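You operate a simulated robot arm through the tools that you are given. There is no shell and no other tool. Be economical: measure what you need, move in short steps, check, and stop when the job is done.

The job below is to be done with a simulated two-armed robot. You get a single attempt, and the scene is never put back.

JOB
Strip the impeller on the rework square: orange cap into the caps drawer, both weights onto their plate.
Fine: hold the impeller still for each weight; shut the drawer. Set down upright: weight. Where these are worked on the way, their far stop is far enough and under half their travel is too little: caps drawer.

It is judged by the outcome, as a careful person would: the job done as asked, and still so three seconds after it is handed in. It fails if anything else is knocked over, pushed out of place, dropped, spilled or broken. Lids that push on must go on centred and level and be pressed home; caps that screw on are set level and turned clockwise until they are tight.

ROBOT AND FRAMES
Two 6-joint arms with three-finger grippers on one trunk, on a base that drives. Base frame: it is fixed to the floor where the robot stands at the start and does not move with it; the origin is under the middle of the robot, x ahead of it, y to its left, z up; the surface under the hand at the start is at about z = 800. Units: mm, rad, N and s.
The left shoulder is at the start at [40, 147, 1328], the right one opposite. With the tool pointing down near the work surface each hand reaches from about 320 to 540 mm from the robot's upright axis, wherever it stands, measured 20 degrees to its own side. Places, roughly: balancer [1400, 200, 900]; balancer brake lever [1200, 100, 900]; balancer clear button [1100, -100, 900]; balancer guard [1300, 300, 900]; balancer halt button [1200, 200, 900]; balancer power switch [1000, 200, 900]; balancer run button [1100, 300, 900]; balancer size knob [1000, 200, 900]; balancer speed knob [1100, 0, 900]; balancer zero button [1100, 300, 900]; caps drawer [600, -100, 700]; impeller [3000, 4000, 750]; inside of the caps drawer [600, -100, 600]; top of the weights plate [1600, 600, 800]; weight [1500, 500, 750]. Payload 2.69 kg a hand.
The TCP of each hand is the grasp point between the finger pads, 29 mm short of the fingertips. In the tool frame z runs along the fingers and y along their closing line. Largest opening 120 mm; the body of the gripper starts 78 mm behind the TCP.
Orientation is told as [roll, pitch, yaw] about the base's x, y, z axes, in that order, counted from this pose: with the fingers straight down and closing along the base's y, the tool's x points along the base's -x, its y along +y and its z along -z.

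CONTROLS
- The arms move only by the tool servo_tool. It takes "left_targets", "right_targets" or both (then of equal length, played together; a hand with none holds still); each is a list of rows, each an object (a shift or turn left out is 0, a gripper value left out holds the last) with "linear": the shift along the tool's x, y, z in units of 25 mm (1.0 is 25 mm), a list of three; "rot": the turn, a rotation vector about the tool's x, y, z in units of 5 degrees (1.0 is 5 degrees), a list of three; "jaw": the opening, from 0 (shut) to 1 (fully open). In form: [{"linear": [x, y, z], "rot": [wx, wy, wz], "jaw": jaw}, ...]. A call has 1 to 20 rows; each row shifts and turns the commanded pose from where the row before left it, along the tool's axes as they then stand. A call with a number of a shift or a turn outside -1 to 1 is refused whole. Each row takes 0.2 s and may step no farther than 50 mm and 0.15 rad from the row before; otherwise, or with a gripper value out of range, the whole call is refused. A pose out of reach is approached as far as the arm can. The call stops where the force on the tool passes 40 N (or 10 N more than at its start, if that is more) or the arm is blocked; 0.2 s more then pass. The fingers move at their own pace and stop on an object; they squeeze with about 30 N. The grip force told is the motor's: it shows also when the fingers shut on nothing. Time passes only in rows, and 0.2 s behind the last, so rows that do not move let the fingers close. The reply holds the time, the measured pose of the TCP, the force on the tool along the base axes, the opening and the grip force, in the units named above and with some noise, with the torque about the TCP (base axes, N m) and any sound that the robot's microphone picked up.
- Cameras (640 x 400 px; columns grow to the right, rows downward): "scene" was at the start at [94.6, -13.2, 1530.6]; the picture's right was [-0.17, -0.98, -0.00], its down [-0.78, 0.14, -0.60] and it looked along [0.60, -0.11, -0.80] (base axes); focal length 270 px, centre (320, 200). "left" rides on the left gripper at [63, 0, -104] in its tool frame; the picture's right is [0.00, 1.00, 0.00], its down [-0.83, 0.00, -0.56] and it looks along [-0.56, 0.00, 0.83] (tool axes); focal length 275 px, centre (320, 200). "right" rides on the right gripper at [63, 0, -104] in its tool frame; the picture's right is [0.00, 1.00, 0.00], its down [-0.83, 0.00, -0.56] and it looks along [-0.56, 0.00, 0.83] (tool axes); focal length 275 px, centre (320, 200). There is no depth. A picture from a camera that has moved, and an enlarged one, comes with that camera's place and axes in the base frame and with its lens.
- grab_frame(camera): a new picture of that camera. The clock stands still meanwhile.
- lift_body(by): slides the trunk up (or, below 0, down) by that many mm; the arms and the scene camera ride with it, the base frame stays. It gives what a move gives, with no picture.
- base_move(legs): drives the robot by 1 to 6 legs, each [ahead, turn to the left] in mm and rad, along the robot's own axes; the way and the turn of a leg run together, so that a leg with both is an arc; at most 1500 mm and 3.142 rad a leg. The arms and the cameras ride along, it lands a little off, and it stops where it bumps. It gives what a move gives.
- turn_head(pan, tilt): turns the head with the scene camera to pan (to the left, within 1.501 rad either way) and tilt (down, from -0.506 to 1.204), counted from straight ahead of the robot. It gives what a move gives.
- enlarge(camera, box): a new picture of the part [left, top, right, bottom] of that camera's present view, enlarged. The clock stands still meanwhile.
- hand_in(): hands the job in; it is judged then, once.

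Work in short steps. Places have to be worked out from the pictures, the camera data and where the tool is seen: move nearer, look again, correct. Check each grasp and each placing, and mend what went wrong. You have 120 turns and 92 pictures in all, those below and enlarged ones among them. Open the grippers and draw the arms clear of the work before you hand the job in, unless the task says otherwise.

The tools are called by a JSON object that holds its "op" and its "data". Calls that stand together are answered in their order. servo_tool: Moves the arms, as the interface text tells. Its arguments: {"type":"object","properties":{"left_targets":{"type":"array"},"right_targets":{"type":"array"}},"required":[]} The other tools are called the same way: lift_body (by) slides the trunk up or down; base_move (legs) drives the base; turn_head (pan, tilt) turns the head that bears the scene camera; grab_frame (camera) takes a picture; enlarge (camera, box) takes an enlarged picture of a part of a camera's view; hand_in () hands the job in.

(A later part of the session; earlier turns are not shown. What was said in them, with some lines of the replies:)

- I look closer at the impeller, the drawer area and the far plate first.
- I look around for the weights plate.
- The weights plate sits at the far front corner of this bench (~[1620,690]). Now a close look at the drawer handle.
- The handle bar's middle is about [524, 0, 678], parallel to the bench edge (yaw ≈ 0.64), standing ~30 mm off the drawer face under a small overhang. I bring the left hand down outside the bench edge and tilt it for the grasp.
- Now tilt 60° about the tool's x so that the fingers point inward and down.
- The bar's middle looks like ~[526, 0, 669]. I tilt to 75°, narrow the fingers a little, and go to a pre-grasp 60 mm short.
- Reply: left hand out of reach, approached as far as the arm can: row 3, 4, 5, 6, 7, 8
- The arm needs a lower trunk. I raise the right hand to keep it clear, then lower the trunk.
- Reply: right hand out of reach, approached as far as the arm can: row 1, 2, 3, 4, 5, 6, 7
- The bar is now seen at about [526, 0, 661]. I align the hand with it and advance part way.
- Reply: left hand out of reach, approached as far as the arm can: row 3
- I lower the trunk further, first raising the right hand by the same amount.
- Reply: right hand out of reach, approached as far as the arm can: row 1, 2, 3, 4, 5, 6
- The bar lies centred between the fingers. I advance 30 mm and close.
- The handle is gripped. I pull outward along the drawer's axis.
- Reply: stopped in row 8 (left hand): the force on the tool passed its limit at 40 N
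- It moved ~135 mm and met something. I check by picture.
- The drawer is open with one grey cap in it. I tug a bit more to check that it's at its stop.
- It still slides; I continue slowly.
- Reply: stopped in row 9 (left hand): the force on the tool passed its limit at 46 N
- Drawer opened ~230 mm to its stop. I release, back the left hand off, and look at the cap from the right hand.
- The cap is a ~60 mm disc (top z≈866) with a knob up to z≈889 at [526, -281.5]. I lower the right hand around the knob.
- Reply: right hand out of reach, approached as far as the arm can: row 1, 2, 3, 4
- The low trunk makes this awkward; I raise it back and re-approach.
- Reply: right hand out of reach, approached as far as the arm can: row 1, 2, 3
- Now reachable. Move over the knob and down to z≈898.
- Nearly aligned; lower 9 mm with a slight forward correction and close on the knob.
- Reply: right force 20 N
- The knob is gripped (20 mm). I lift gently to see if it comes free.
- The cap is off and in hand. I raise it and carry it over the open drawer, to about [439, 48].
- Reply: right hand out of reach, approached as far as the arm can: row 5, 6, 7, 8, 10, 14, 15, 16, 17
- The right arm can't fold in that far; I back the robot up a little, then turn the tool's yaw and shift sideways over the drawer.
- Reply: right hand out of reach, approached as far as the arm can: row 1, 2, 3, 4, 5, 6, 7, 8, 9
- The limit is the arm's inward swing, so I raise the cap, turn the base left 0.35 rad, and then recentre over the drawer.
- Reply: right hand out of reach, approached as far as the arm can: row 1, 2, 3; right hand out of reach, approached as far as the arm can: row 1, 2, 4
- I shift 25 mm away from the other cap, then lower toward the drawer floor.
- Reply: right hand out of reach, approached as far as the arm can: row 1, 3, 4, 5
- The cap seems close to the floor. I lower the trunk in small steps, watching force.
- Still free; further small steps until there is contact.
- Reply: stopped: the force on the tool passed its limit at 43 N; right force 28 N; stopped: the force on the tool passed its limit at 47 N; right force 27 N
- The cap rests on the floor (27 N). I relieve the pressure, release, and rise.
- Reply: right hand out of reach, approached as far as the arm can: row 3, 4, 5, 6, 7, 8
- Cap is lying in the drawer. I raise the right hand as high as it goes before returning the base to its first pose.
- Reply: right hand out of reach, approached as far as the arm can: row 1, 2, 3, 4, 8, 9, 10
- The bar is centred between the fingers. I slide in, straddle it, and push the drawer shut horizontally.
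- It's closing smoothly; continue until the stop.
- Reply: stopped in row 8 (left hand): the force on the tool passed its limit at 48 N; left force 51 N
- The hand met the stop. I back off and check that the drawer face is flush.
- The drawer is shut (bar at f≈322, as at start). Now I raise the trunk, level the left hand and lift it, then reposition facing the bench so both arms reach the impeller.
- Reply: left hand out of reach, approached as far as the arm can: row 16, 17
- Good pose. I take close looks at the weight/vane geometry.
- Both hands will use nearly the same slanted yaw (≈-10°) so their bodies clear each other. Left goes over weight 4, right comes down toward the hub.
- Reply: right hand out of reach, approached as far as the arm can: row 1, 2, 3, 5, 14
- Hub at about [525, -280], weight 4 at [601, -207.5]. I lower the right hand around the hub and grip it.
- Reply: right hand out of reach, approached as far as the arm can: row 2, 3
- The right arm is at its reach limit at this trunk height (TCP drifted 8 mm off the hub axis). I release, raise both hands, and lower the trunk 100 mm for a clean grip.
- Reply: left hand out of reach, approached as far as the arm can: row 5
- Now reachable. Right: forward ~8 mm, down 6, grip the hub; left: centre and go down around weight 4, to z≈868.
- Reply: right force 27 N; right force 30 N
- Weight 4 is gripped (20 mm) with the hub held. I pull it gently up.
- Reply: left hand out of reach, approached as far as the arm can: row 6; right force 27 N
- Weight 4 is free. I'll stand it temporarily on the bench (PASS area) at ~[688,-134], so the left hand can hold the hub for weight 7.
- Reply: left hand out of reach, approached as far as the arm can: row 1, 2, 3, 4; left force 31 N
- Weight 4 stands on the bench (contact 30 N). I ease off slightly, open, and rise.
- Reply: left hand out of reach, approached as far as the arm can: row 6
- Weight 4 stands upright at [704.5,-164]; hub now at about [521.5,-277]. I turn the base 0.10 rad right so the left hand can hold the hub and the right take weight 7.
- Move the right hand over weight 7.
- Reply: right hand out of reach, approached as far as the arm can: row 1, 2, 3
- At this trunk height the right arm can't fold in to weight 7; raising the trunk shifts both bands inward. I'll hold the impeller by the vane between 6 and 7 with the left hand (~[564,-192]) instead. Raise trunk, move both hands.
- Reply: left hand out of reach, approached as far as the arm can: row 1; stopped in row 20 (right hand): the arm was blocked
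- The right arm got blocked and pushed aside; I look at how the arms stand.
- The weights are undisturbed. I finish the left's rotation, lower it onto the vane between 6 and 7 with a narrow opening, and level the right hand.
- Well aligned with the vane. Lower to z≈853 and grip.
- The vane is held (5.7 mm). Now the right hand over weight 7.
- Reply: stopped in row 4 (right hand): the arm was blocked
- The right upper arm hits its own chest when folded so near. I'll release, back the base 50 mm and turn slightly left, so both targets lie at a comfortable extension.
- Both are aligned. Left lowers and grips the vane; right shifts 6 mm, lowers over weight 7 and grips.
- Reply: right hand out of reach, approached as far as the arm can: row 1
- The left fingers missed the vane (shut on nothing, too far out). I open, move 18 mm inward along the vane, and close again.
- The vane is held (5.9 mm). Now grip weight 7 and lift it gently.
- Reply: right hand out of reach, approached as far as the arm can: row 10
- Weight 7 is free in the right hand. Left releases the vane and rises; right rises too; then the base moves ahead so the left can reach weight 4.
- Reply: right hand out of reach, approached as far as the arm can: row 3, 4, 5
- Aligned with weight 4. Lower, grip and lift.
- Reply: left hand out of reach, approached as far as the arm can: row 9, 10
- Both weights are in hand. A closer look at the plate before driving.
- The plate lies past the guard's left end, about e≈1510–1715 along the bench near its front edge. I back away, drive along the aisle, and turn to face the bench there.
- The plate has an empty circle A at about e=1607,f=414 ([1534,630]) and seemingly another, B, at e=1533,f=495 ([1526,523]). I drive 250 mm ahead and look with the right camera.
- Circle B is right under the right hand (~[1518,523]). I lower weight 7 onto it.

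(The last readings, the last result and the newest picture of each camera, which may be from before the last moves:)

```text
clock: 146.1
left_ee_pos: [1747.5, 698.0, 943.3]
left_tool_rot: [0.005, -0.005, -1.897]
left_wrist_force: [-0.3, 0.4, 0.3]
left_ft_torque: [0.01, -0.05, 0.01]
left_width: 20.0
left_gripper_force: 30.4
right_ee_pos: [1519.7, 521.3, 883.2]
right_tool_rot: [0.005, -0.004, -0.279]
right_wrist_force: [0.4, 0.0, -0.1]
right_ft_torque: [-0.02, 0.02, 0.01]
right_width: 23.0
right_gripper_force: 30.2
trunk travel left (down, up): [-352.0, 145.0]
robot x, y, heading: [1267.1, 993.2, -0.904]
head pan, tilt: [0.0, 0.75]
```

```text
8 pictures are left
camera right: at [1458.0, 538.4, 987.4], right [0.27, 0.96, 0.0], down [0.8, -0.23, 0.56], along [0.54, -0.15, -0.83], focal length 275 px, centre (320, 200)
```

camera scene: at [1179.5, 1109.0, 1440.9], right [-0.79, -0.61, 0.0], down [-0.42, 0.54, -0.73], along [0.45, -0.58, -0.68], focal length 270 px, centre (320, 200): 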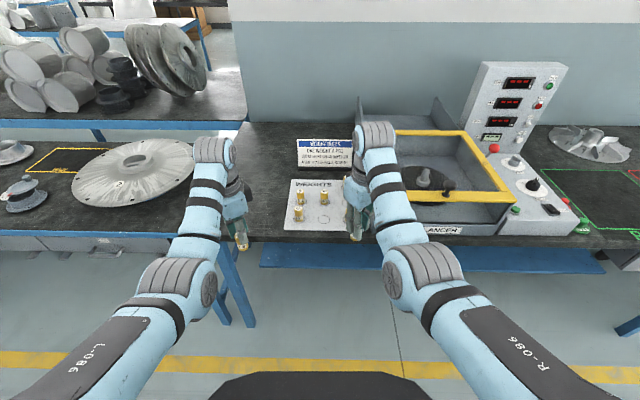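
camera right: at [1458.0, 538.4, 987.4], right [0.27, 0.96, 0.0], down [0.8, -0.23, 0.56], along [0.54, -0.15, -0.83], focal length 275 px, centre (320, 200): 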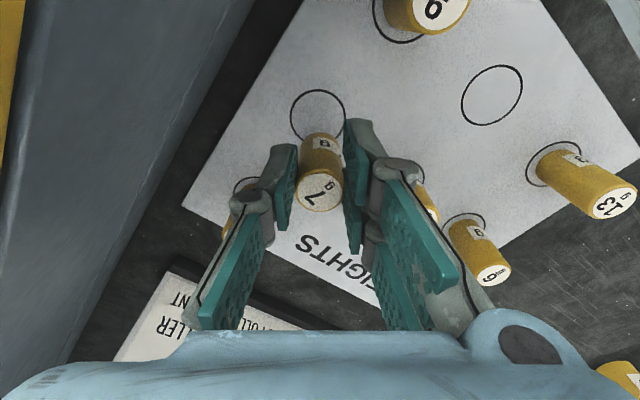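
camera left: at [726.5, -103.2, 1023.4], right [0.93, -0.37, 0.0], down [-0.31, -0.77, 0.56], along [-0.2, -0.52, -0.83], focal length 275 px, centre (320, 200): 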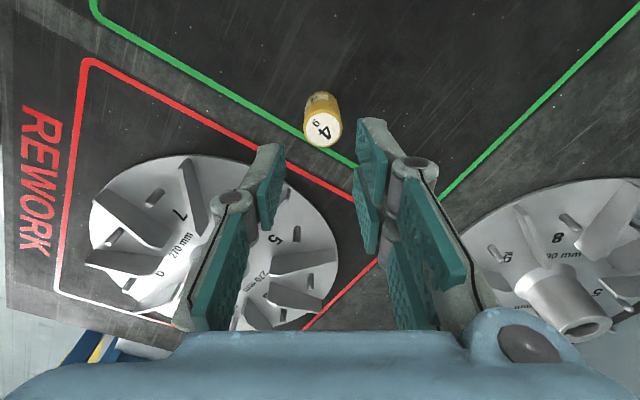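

The circle's centre is ~8 mm nearer; I correct and lower to contact.

{"op": "servo_tool", "data": {"right_targets": [{"linear": [0.32, -0.05, 0]}, {"linear": [0, 0, 0.3]}, {"linear": [0, 0, 0.25]}, {"linear": [0, 0, 0.12]}, {"linear": [0, 0, 0.12]}, {"linear": [0, 0, 0.12]}]}}

```text
clock: 147.5
left_ee_pos: [1745.8, 699.7, 944.5]
left_tool_rot: [0.007, -0.007, -1.899]
left_wrist_force: [-0.6, 0.2, 0.2]
left_ft_torque: [0.0, 0.0, 0.02]
left_width: 21.0
left_gripper_force: 30.2
right_ee_pos: [1511.2, 524.6, 864.5]
right_tool_rot: [-0.002, -0.012, -0.281]
right_wrist_force: [-1.3, -1.7, 21.6]
right_ft_torque: [-0.15, -0.15, -0.04]
right_width: 23.0
right_gripper_force: 30.1
trunk travel left (down, up): [-352.0, 145.0]
robot x, y, heading: [1268.9, 994.3, -0.902]
head pan, tilt: [0.0, 0.75]
```

Contact (22 N). Ease 2 mm, open, and rise straight up; then check.

{"op": "servo_tool", "data": {"right_targets": [{"linear": [0, 0, -0.12]}, {"jaw": 0.3}, {}, {"linear": [0, 0, -0.4]}, {"linear": [0, 0, -0.8]}, {"linear": [0, 0, -1]}, {"linear": [0, 0, -1]}, {"linear": [0, 0, -1]}]}}

{"op": "grab_frame", "data": {"camera": "right"}}

```text
clock: 149.3
left_ee_pos: [1746.8, 698.7, 942.4]
left_tool_rot: [0.005, -0.005, -1.897]
left_wrist_force: [0.7, -0.2, -0.2]
left_ft_torque: [-0.03, 0.01, -0.01]
left_width: 20.4
left_gripper_force: 29.6
right_ee_pos: [1514.5, 520.8, 966.0]
right_tool_rot: [0.004, -0.003, -0.279]
right_wrist_force: [-0.9, -1.0, -0.5]
right_ft_torque: [0.0, 0.01, 0.0]
right_width: 36.1
right_gripper_force: 0.0
right hand out of reach, approached as far as the arm can: row 8
trunk travel left (down, up): [-352.0, 145.0]
robot x, y, heading: [1269.6, 996.2, -0.906]
head pan, tilt: [0.0, 0.75]
```

```text
7 pictures are left
camera right: at [1454.0, 537.2, 1070.4], right [0.27, 0.96, 0.0], down [0.8, -0.23, 0.56], along [0.54, -0.15, -0.83], focal length 275 px, centre (320, 200)
```

right: 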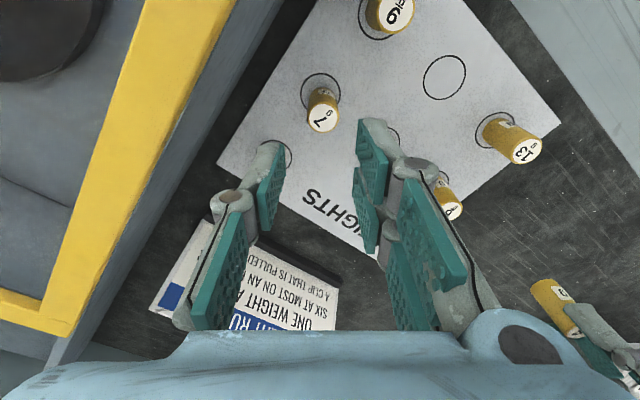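

Weight 7 stands in circle B. Circle A is at ~[1529,633]. I raise the empty right hand high and shift the base (back 50, turn right 0.14) so the left hand can reach A.

{"op": "servo_tool", "data": {"right_targets": [{"linear": [0, 0, -1]}, {"linear": [0, 0, -1]}, {"linear": [0, 0, -1]}, {"linear": [0, 0, -1]}, {"linear": [0, 0, -1]}, {"linear": [0, 0, -1]}, {"linear": [0, 0, -1]}, {"linear": [0, 0, -1]}]}}

{"op": "base_move", "data": {"legs": [[-50, 0], [0, -0.14]]}}

```text
clock: 151.1
left_ee_pos: [1745.4, 698.5, 943.8]
left_tool_rot: [0.005, -0.007, -1.897]
left_wrist_force: [0.3, 0.0, 0.1]
left_ft_torque: [0.03, 0.03, 0.01]
left_width: 20.6
left_gripper_force: 30.3
right_ee_pos: [1523.9, 510.4, 1160.4]
right_tool_rot: [0.002, -0.005, -0.28]
right_wrist_force: [-0.4, -0.5, -0.1]
right_ft_torque: [0.0, -0.01, 0.02]
right_width: 35.9
right_gripper_force: 0.0
right hand out of reach, approached as far as the arm can: row 1, 2, 3, 5, 7, 8
trunk travel left (down, up): [-352.0, 145.0]
robot x, y, heading: [1266.2, 991.8, -0.901]
head pan, tilt: [0.0, 0.75]
```

```text
clock: 152.6
left_ee_pos: [1672.0, 675.2, 941.4]
left_tool_rot: [0.0, -0.006, -2.038]
left_wrist_force: [0.9, 0.0, -0.2]
left_ft_torque: [0.01, 0.04, 0.03]
left_width: 20.3
left_gripper_force: 29.6
right_ee_pos: [1426.4, 518.1, 1158.1]
right_tool_rot: [0.002, 0.0, -0.418]
right_wrist_force: [0.3, -1.6, 0.3]
right_ft_torque: [0.03, 0.03, -0.02]
right_width: 35.9
right_gripper_force: 0.1
trunk travel left (down, up): [-352.0, 145.0]
robot x, y, heading: [1237.9, 1034.5, -1.048]
head pan, tilt: [0.0, 0.75]
```

Move the left hand over circle A and check.

{"op": "servo_tool", "data": {"left_targets": [{"linear": [-0.68, -0.725, 0]}, {"linear": [-0.68, -0.725, 0]}, {"linear": [-0.68, -0.725, 0]}, {"linear": [-0.68, -0.725, 0]}, {"linear": [-0.68, -0.725, 0]}, {"linear": [-0.68, -0.725, 0]}]}}

{"op": "grab_frame", "data": {"camera": "left"}}

```text
clock: 154.0
left_ee_pos: [1529.3, 626.8, 940.7]
left_tool_rot: [0.006, -0.003, -2.038]
left_wrist_force: [0.3, -1.0, 0.6]
left_ft_torque: [-0.01, -0.03, 0.02]
left_width: 20.4
left_gripper_force: 30.2
left hand out of reach, approached as far as the arm can: row 2
right_ee_pos: [1421.7, 518.1, 1160.1]
right_tool_rot: [0.003, -0.004, -0.418]
right_wrist_force: [-0.8, -0.4, 1.4]
right_ft_torque: [0.01, 0.02, -0.02]
right_width: 36.1
right_gripper_force: 0.1
trunk travel left (down, up): [-352.0, 145.0]
robot x, y, heading: [1232.3, 1033.5, -1.04]
head pan, tilt: [0.0, 0.75]
```

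```text
6 pictures are left
camera left: at [1557.7, 682.9, 1043.2], right [0.89, -0.45, 0.01], down [-0.38, -0.74, 0.56], along [-0.25, -0.5, -0.83], focal length 275 px, centre (320, 200)
```

left: 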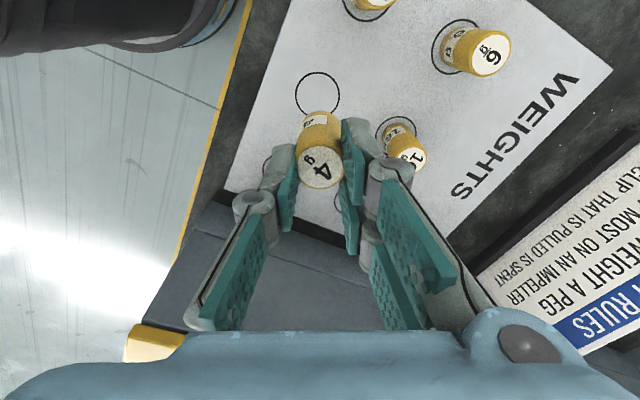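

Circle A's centre is ~9 mm further out. Correct and lower to contact.

{"op": "servo_tool", "data": {"left_targets": [{"linear": [0.36, -0.05, 0]}, {"linear": [0, 0, 0.8]}, {"linear": [0, 0, 0.8]}, {"linear": [0, 0, 0.6]}, {"linear": [0, 0, 0.3]}, {"linear": [0, 0, 0.2]}, {"linear": [0, 0, 0.12]}, {"linear": [0, 0, 0.12]}]}}

{"op": "grab_frame", "data": {"camera": "left"}}

```text
clock: 155.8
left_ee_pos: [1532.5, 632.6, 867.2]
left_tool_rot: [0.012, -0.008, -2.035]
left_wrist_force: [1.1, -1.0, 17.1]
left_ft_torque: [0.07, -0.07, -0.01]
left_width: 20.4
left_gripper_force: 29.6
left hand out of reach, approached as far as the arm can: row 1
right_ee_pos: [1422.3, 522.0, 1161.9]
right_tool_rot: [0.002, -0.004, -0.417]
right_wrist_force: [0.6, -0.3, 0.4]
right_ft_torque: [0.0, -0.01, 0.0]
right_width: 35.7
right_gripper_force: 0.0
trunk travel left (down, up): [-352.0, 145.0]
robot x, y, heading: [1242.0, 1035.3, -1.048]
head pan, tilt: [0.0, 0.75]
```

```text
5 pictures are left
camera left: at [1561.3, 689.2, 969.2], right [0.89, -0.45, 0.01], down [-0.38, -0.73, 0.56], along [-0.25, -0.51, -0.83], focal length 275 px, centre (320, 200)
```

left: 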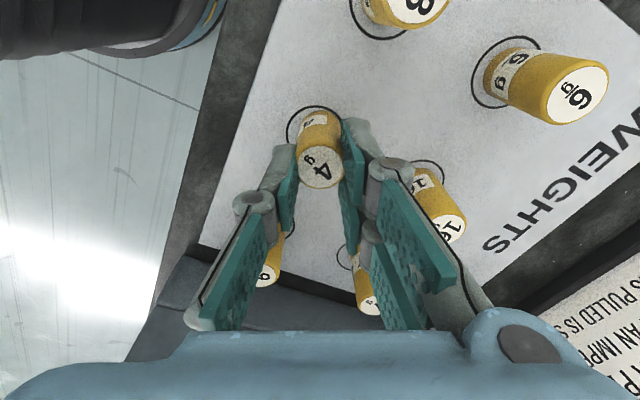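

Seated in circle A (17 N contact). Ease off, open a little, rise.

{"op": "servo_tool", "data": {"left_targets": [{"linear": [0, 0, -0.08]}, {"jaw": 0.3}, {}, {"linear": [0, 0, -0.4]}, {"linear": [0, 0, -0.8]}, {"linear": [0, 0, -1]}, {"linear": [0, 0, -1]}, {"linear": [0, 0, -1]}]}}

{"op": "grab_frame", "data": {"camera": "left"}}

```text
clock: 157.6
left_ee_pos: [1535.3, 618.5, 964.5]
left_tool_rot: [0.003, -0.002, -2.037]
left_wrist_force: [-0.8, 0.3, 0.7]
left_ft_torque: [0.02, -0.02, 0.01]
left_width: 36.1
left_gripper_force: 0.1
left hand out of reach, approached as far as the arm can: row 7, 8
right_ee_pos: [1421.6, 519.1, 1158.2]
right_tool_rot: [0.003, -0.002, -0.417]
right_wrist_force: [-0.2, 0.3, -0.3]
right_ft_torque: [0.04, 0.02, -0.01]
right_width: 35.9
right_gripper_force: 0.0
trunk travel left (down, up): [-352.0, 145.0]
robot x, y, heading: [1239.6, 1035.7, -1.049]
head pan, tilt: [0.0, 0.75]
```

```text
4 pictures are left
camera left: at [1564.7, 673.8, 1067.6], right [0.89, -0.45, 0.0], down [-0.38, -0.74, 0.56], along [-0.25, -0.5, -0.83], focal length 275 px, centre (320, 200)
```

left: 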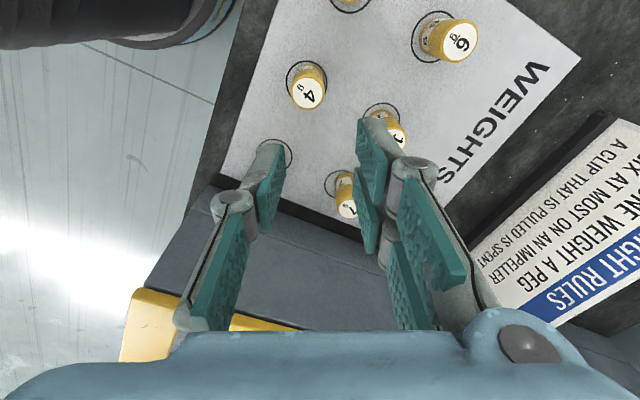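

Weight 4 stands upright in its circle. I back the robot clear and take a last look.

{"op": "base_move", "data": {"legs": [[-350, 0]]}}

{"op": "grab_frame", "data": {"camera": "scene"}}

{"op": "turn_head", "data": {"pan": -0.65, "tilt": 0.55}}

{"op": "grab_frame", "data": {"camera": "scene"}}

```text
clock: 159.9
left_ee_pos: [1359.6, 918.9, 963.5]
left_tool_rot: [0.005, -0.004, -2.035]
left_wrist_force: [0.8, 0.4, -0.3]
left_ft_torque: [0.0, 0.0, 0.01]
left_width: 35.9
left_gripper_force: 0.1
right_ee_pos: [1249.5, 819.8, 1158.7]
right_tool_rot: [0.005, -0.002, -0.416]
right_wrist_force: [0.5, 0.1, 0.5]
right_ft_torque: [0.05, 0.01, -0.01]
right_width: 36.0
right_gripper_force: 0.1
trunk travel left (down, up): [-352.0, 145.0]
robot x, y, heading: [1062.5, 1333.5, -1.04]
head pan, tilt: [0.0, 0.75]
```

```text
3 pictures are left
camera scene: at [1115.3, 1244.9, 1440.7], right [-0.86, -0.5, 0.0], down [-0.34, 0.59, -0.73], along [0.37, -0.63, -0.68], focal length 270 px, centre (320, 200)
```

scene: 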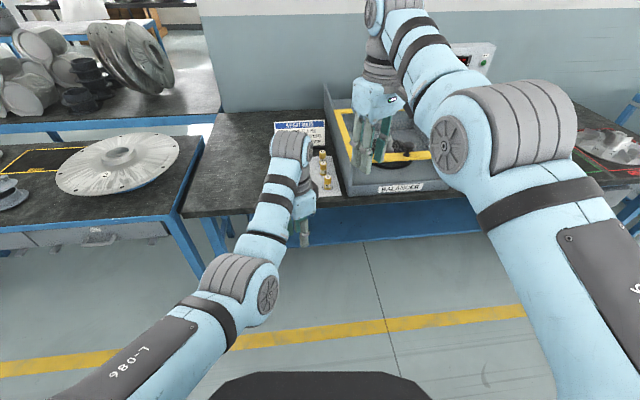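

```text
clock: 160.9
left_ee_pos: [1361.5, 921.0, 964.7]
left_tool_rot: [0.007, -0.007, -2.035]
left_wrist_force: [-0.1, 0.1, 0.7]
left_ft_torque: [0.01, 0.0, -0.01]
left_width: 36.0
left_gripper_force: 0.2
right_ee_pos: [1246.6, 821.5, 1159.5]
right_tool_rot: [0.003, -0.002, -0.417]
right_wrist_force: [-0.2, -0.8, -0.3]
right_ft_torque: [-0.03, -0.05, -0.02]
right_width: 36.0
right_gripper_force: 0.0
trunk travel left (down, up): [-352.0, 145.0]
robot x, y, heading: [1060.3, 1337.4, -1.043]
head pan, tilt: [-0.649, 0.55]
```

```text
2 pictures are left
camera scene: at [1061.6, 1229.6, 1458.3], right [-0.99, 0.12, 0.0], down [0.06, 0.52, -0.85], along [-0.1, -0.85, -0.52], focal length 270 px, centre (320, 200)
```

scene: 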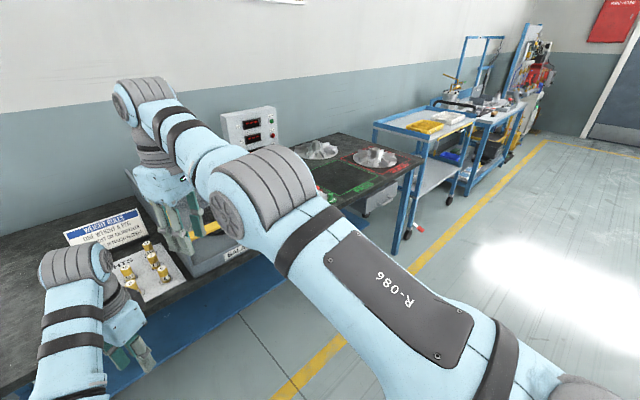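

{"op": "enlarge", "data": {"camera": "scene", "box": [290, 130, 430, 250]}}

```text
3.33 times, centred on (360, 190) of scene
camera zoom: at [1061.6, 1229.6, 1458.3], right [-0.99, 0.12, 0.0], down [0.06, 0.52, -0.85], along [-0.1, -0.85, -0.52], focal length 900 px, centre (187, 233)
```

zoom: 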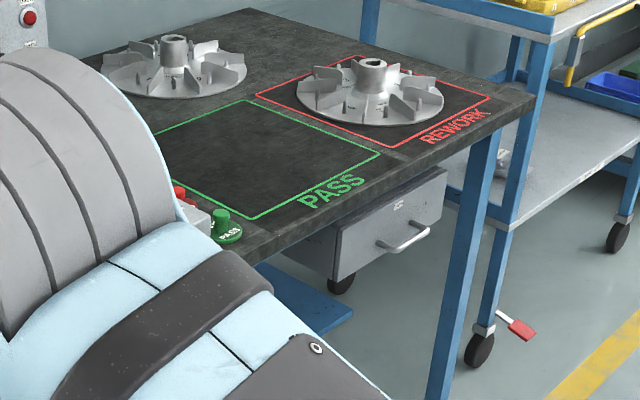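

The drawer is shut, the impeller stands stripped in the rework square, both weights are upright on their plate, and the arms are clear and open. I hand in.

{"op": "hand_in", "data": {}}

```text
The job is handed in.
```

I stripped the impeller on the rework square. The orange cap is in the caps drawer, which is shut. Both weights (4 g and 7 g) stand upright in empty circles on the weights plate, and both arms are clear with grippers open. I handed it in and have not seen a verdict.

- **Holding the impeller:** I gripped it by the hub for the 4 g weight. The left hand could not reach the hub for the 7 g weight, so I held it by the vane between positions 6 and 7.
- **Impeller shift:** It moved a few millimetres while I worked but stayed in the rework square.
- **Temporary set-down:** The 4 g weight stood upright on the PASS square until I carried both weights to the plate.
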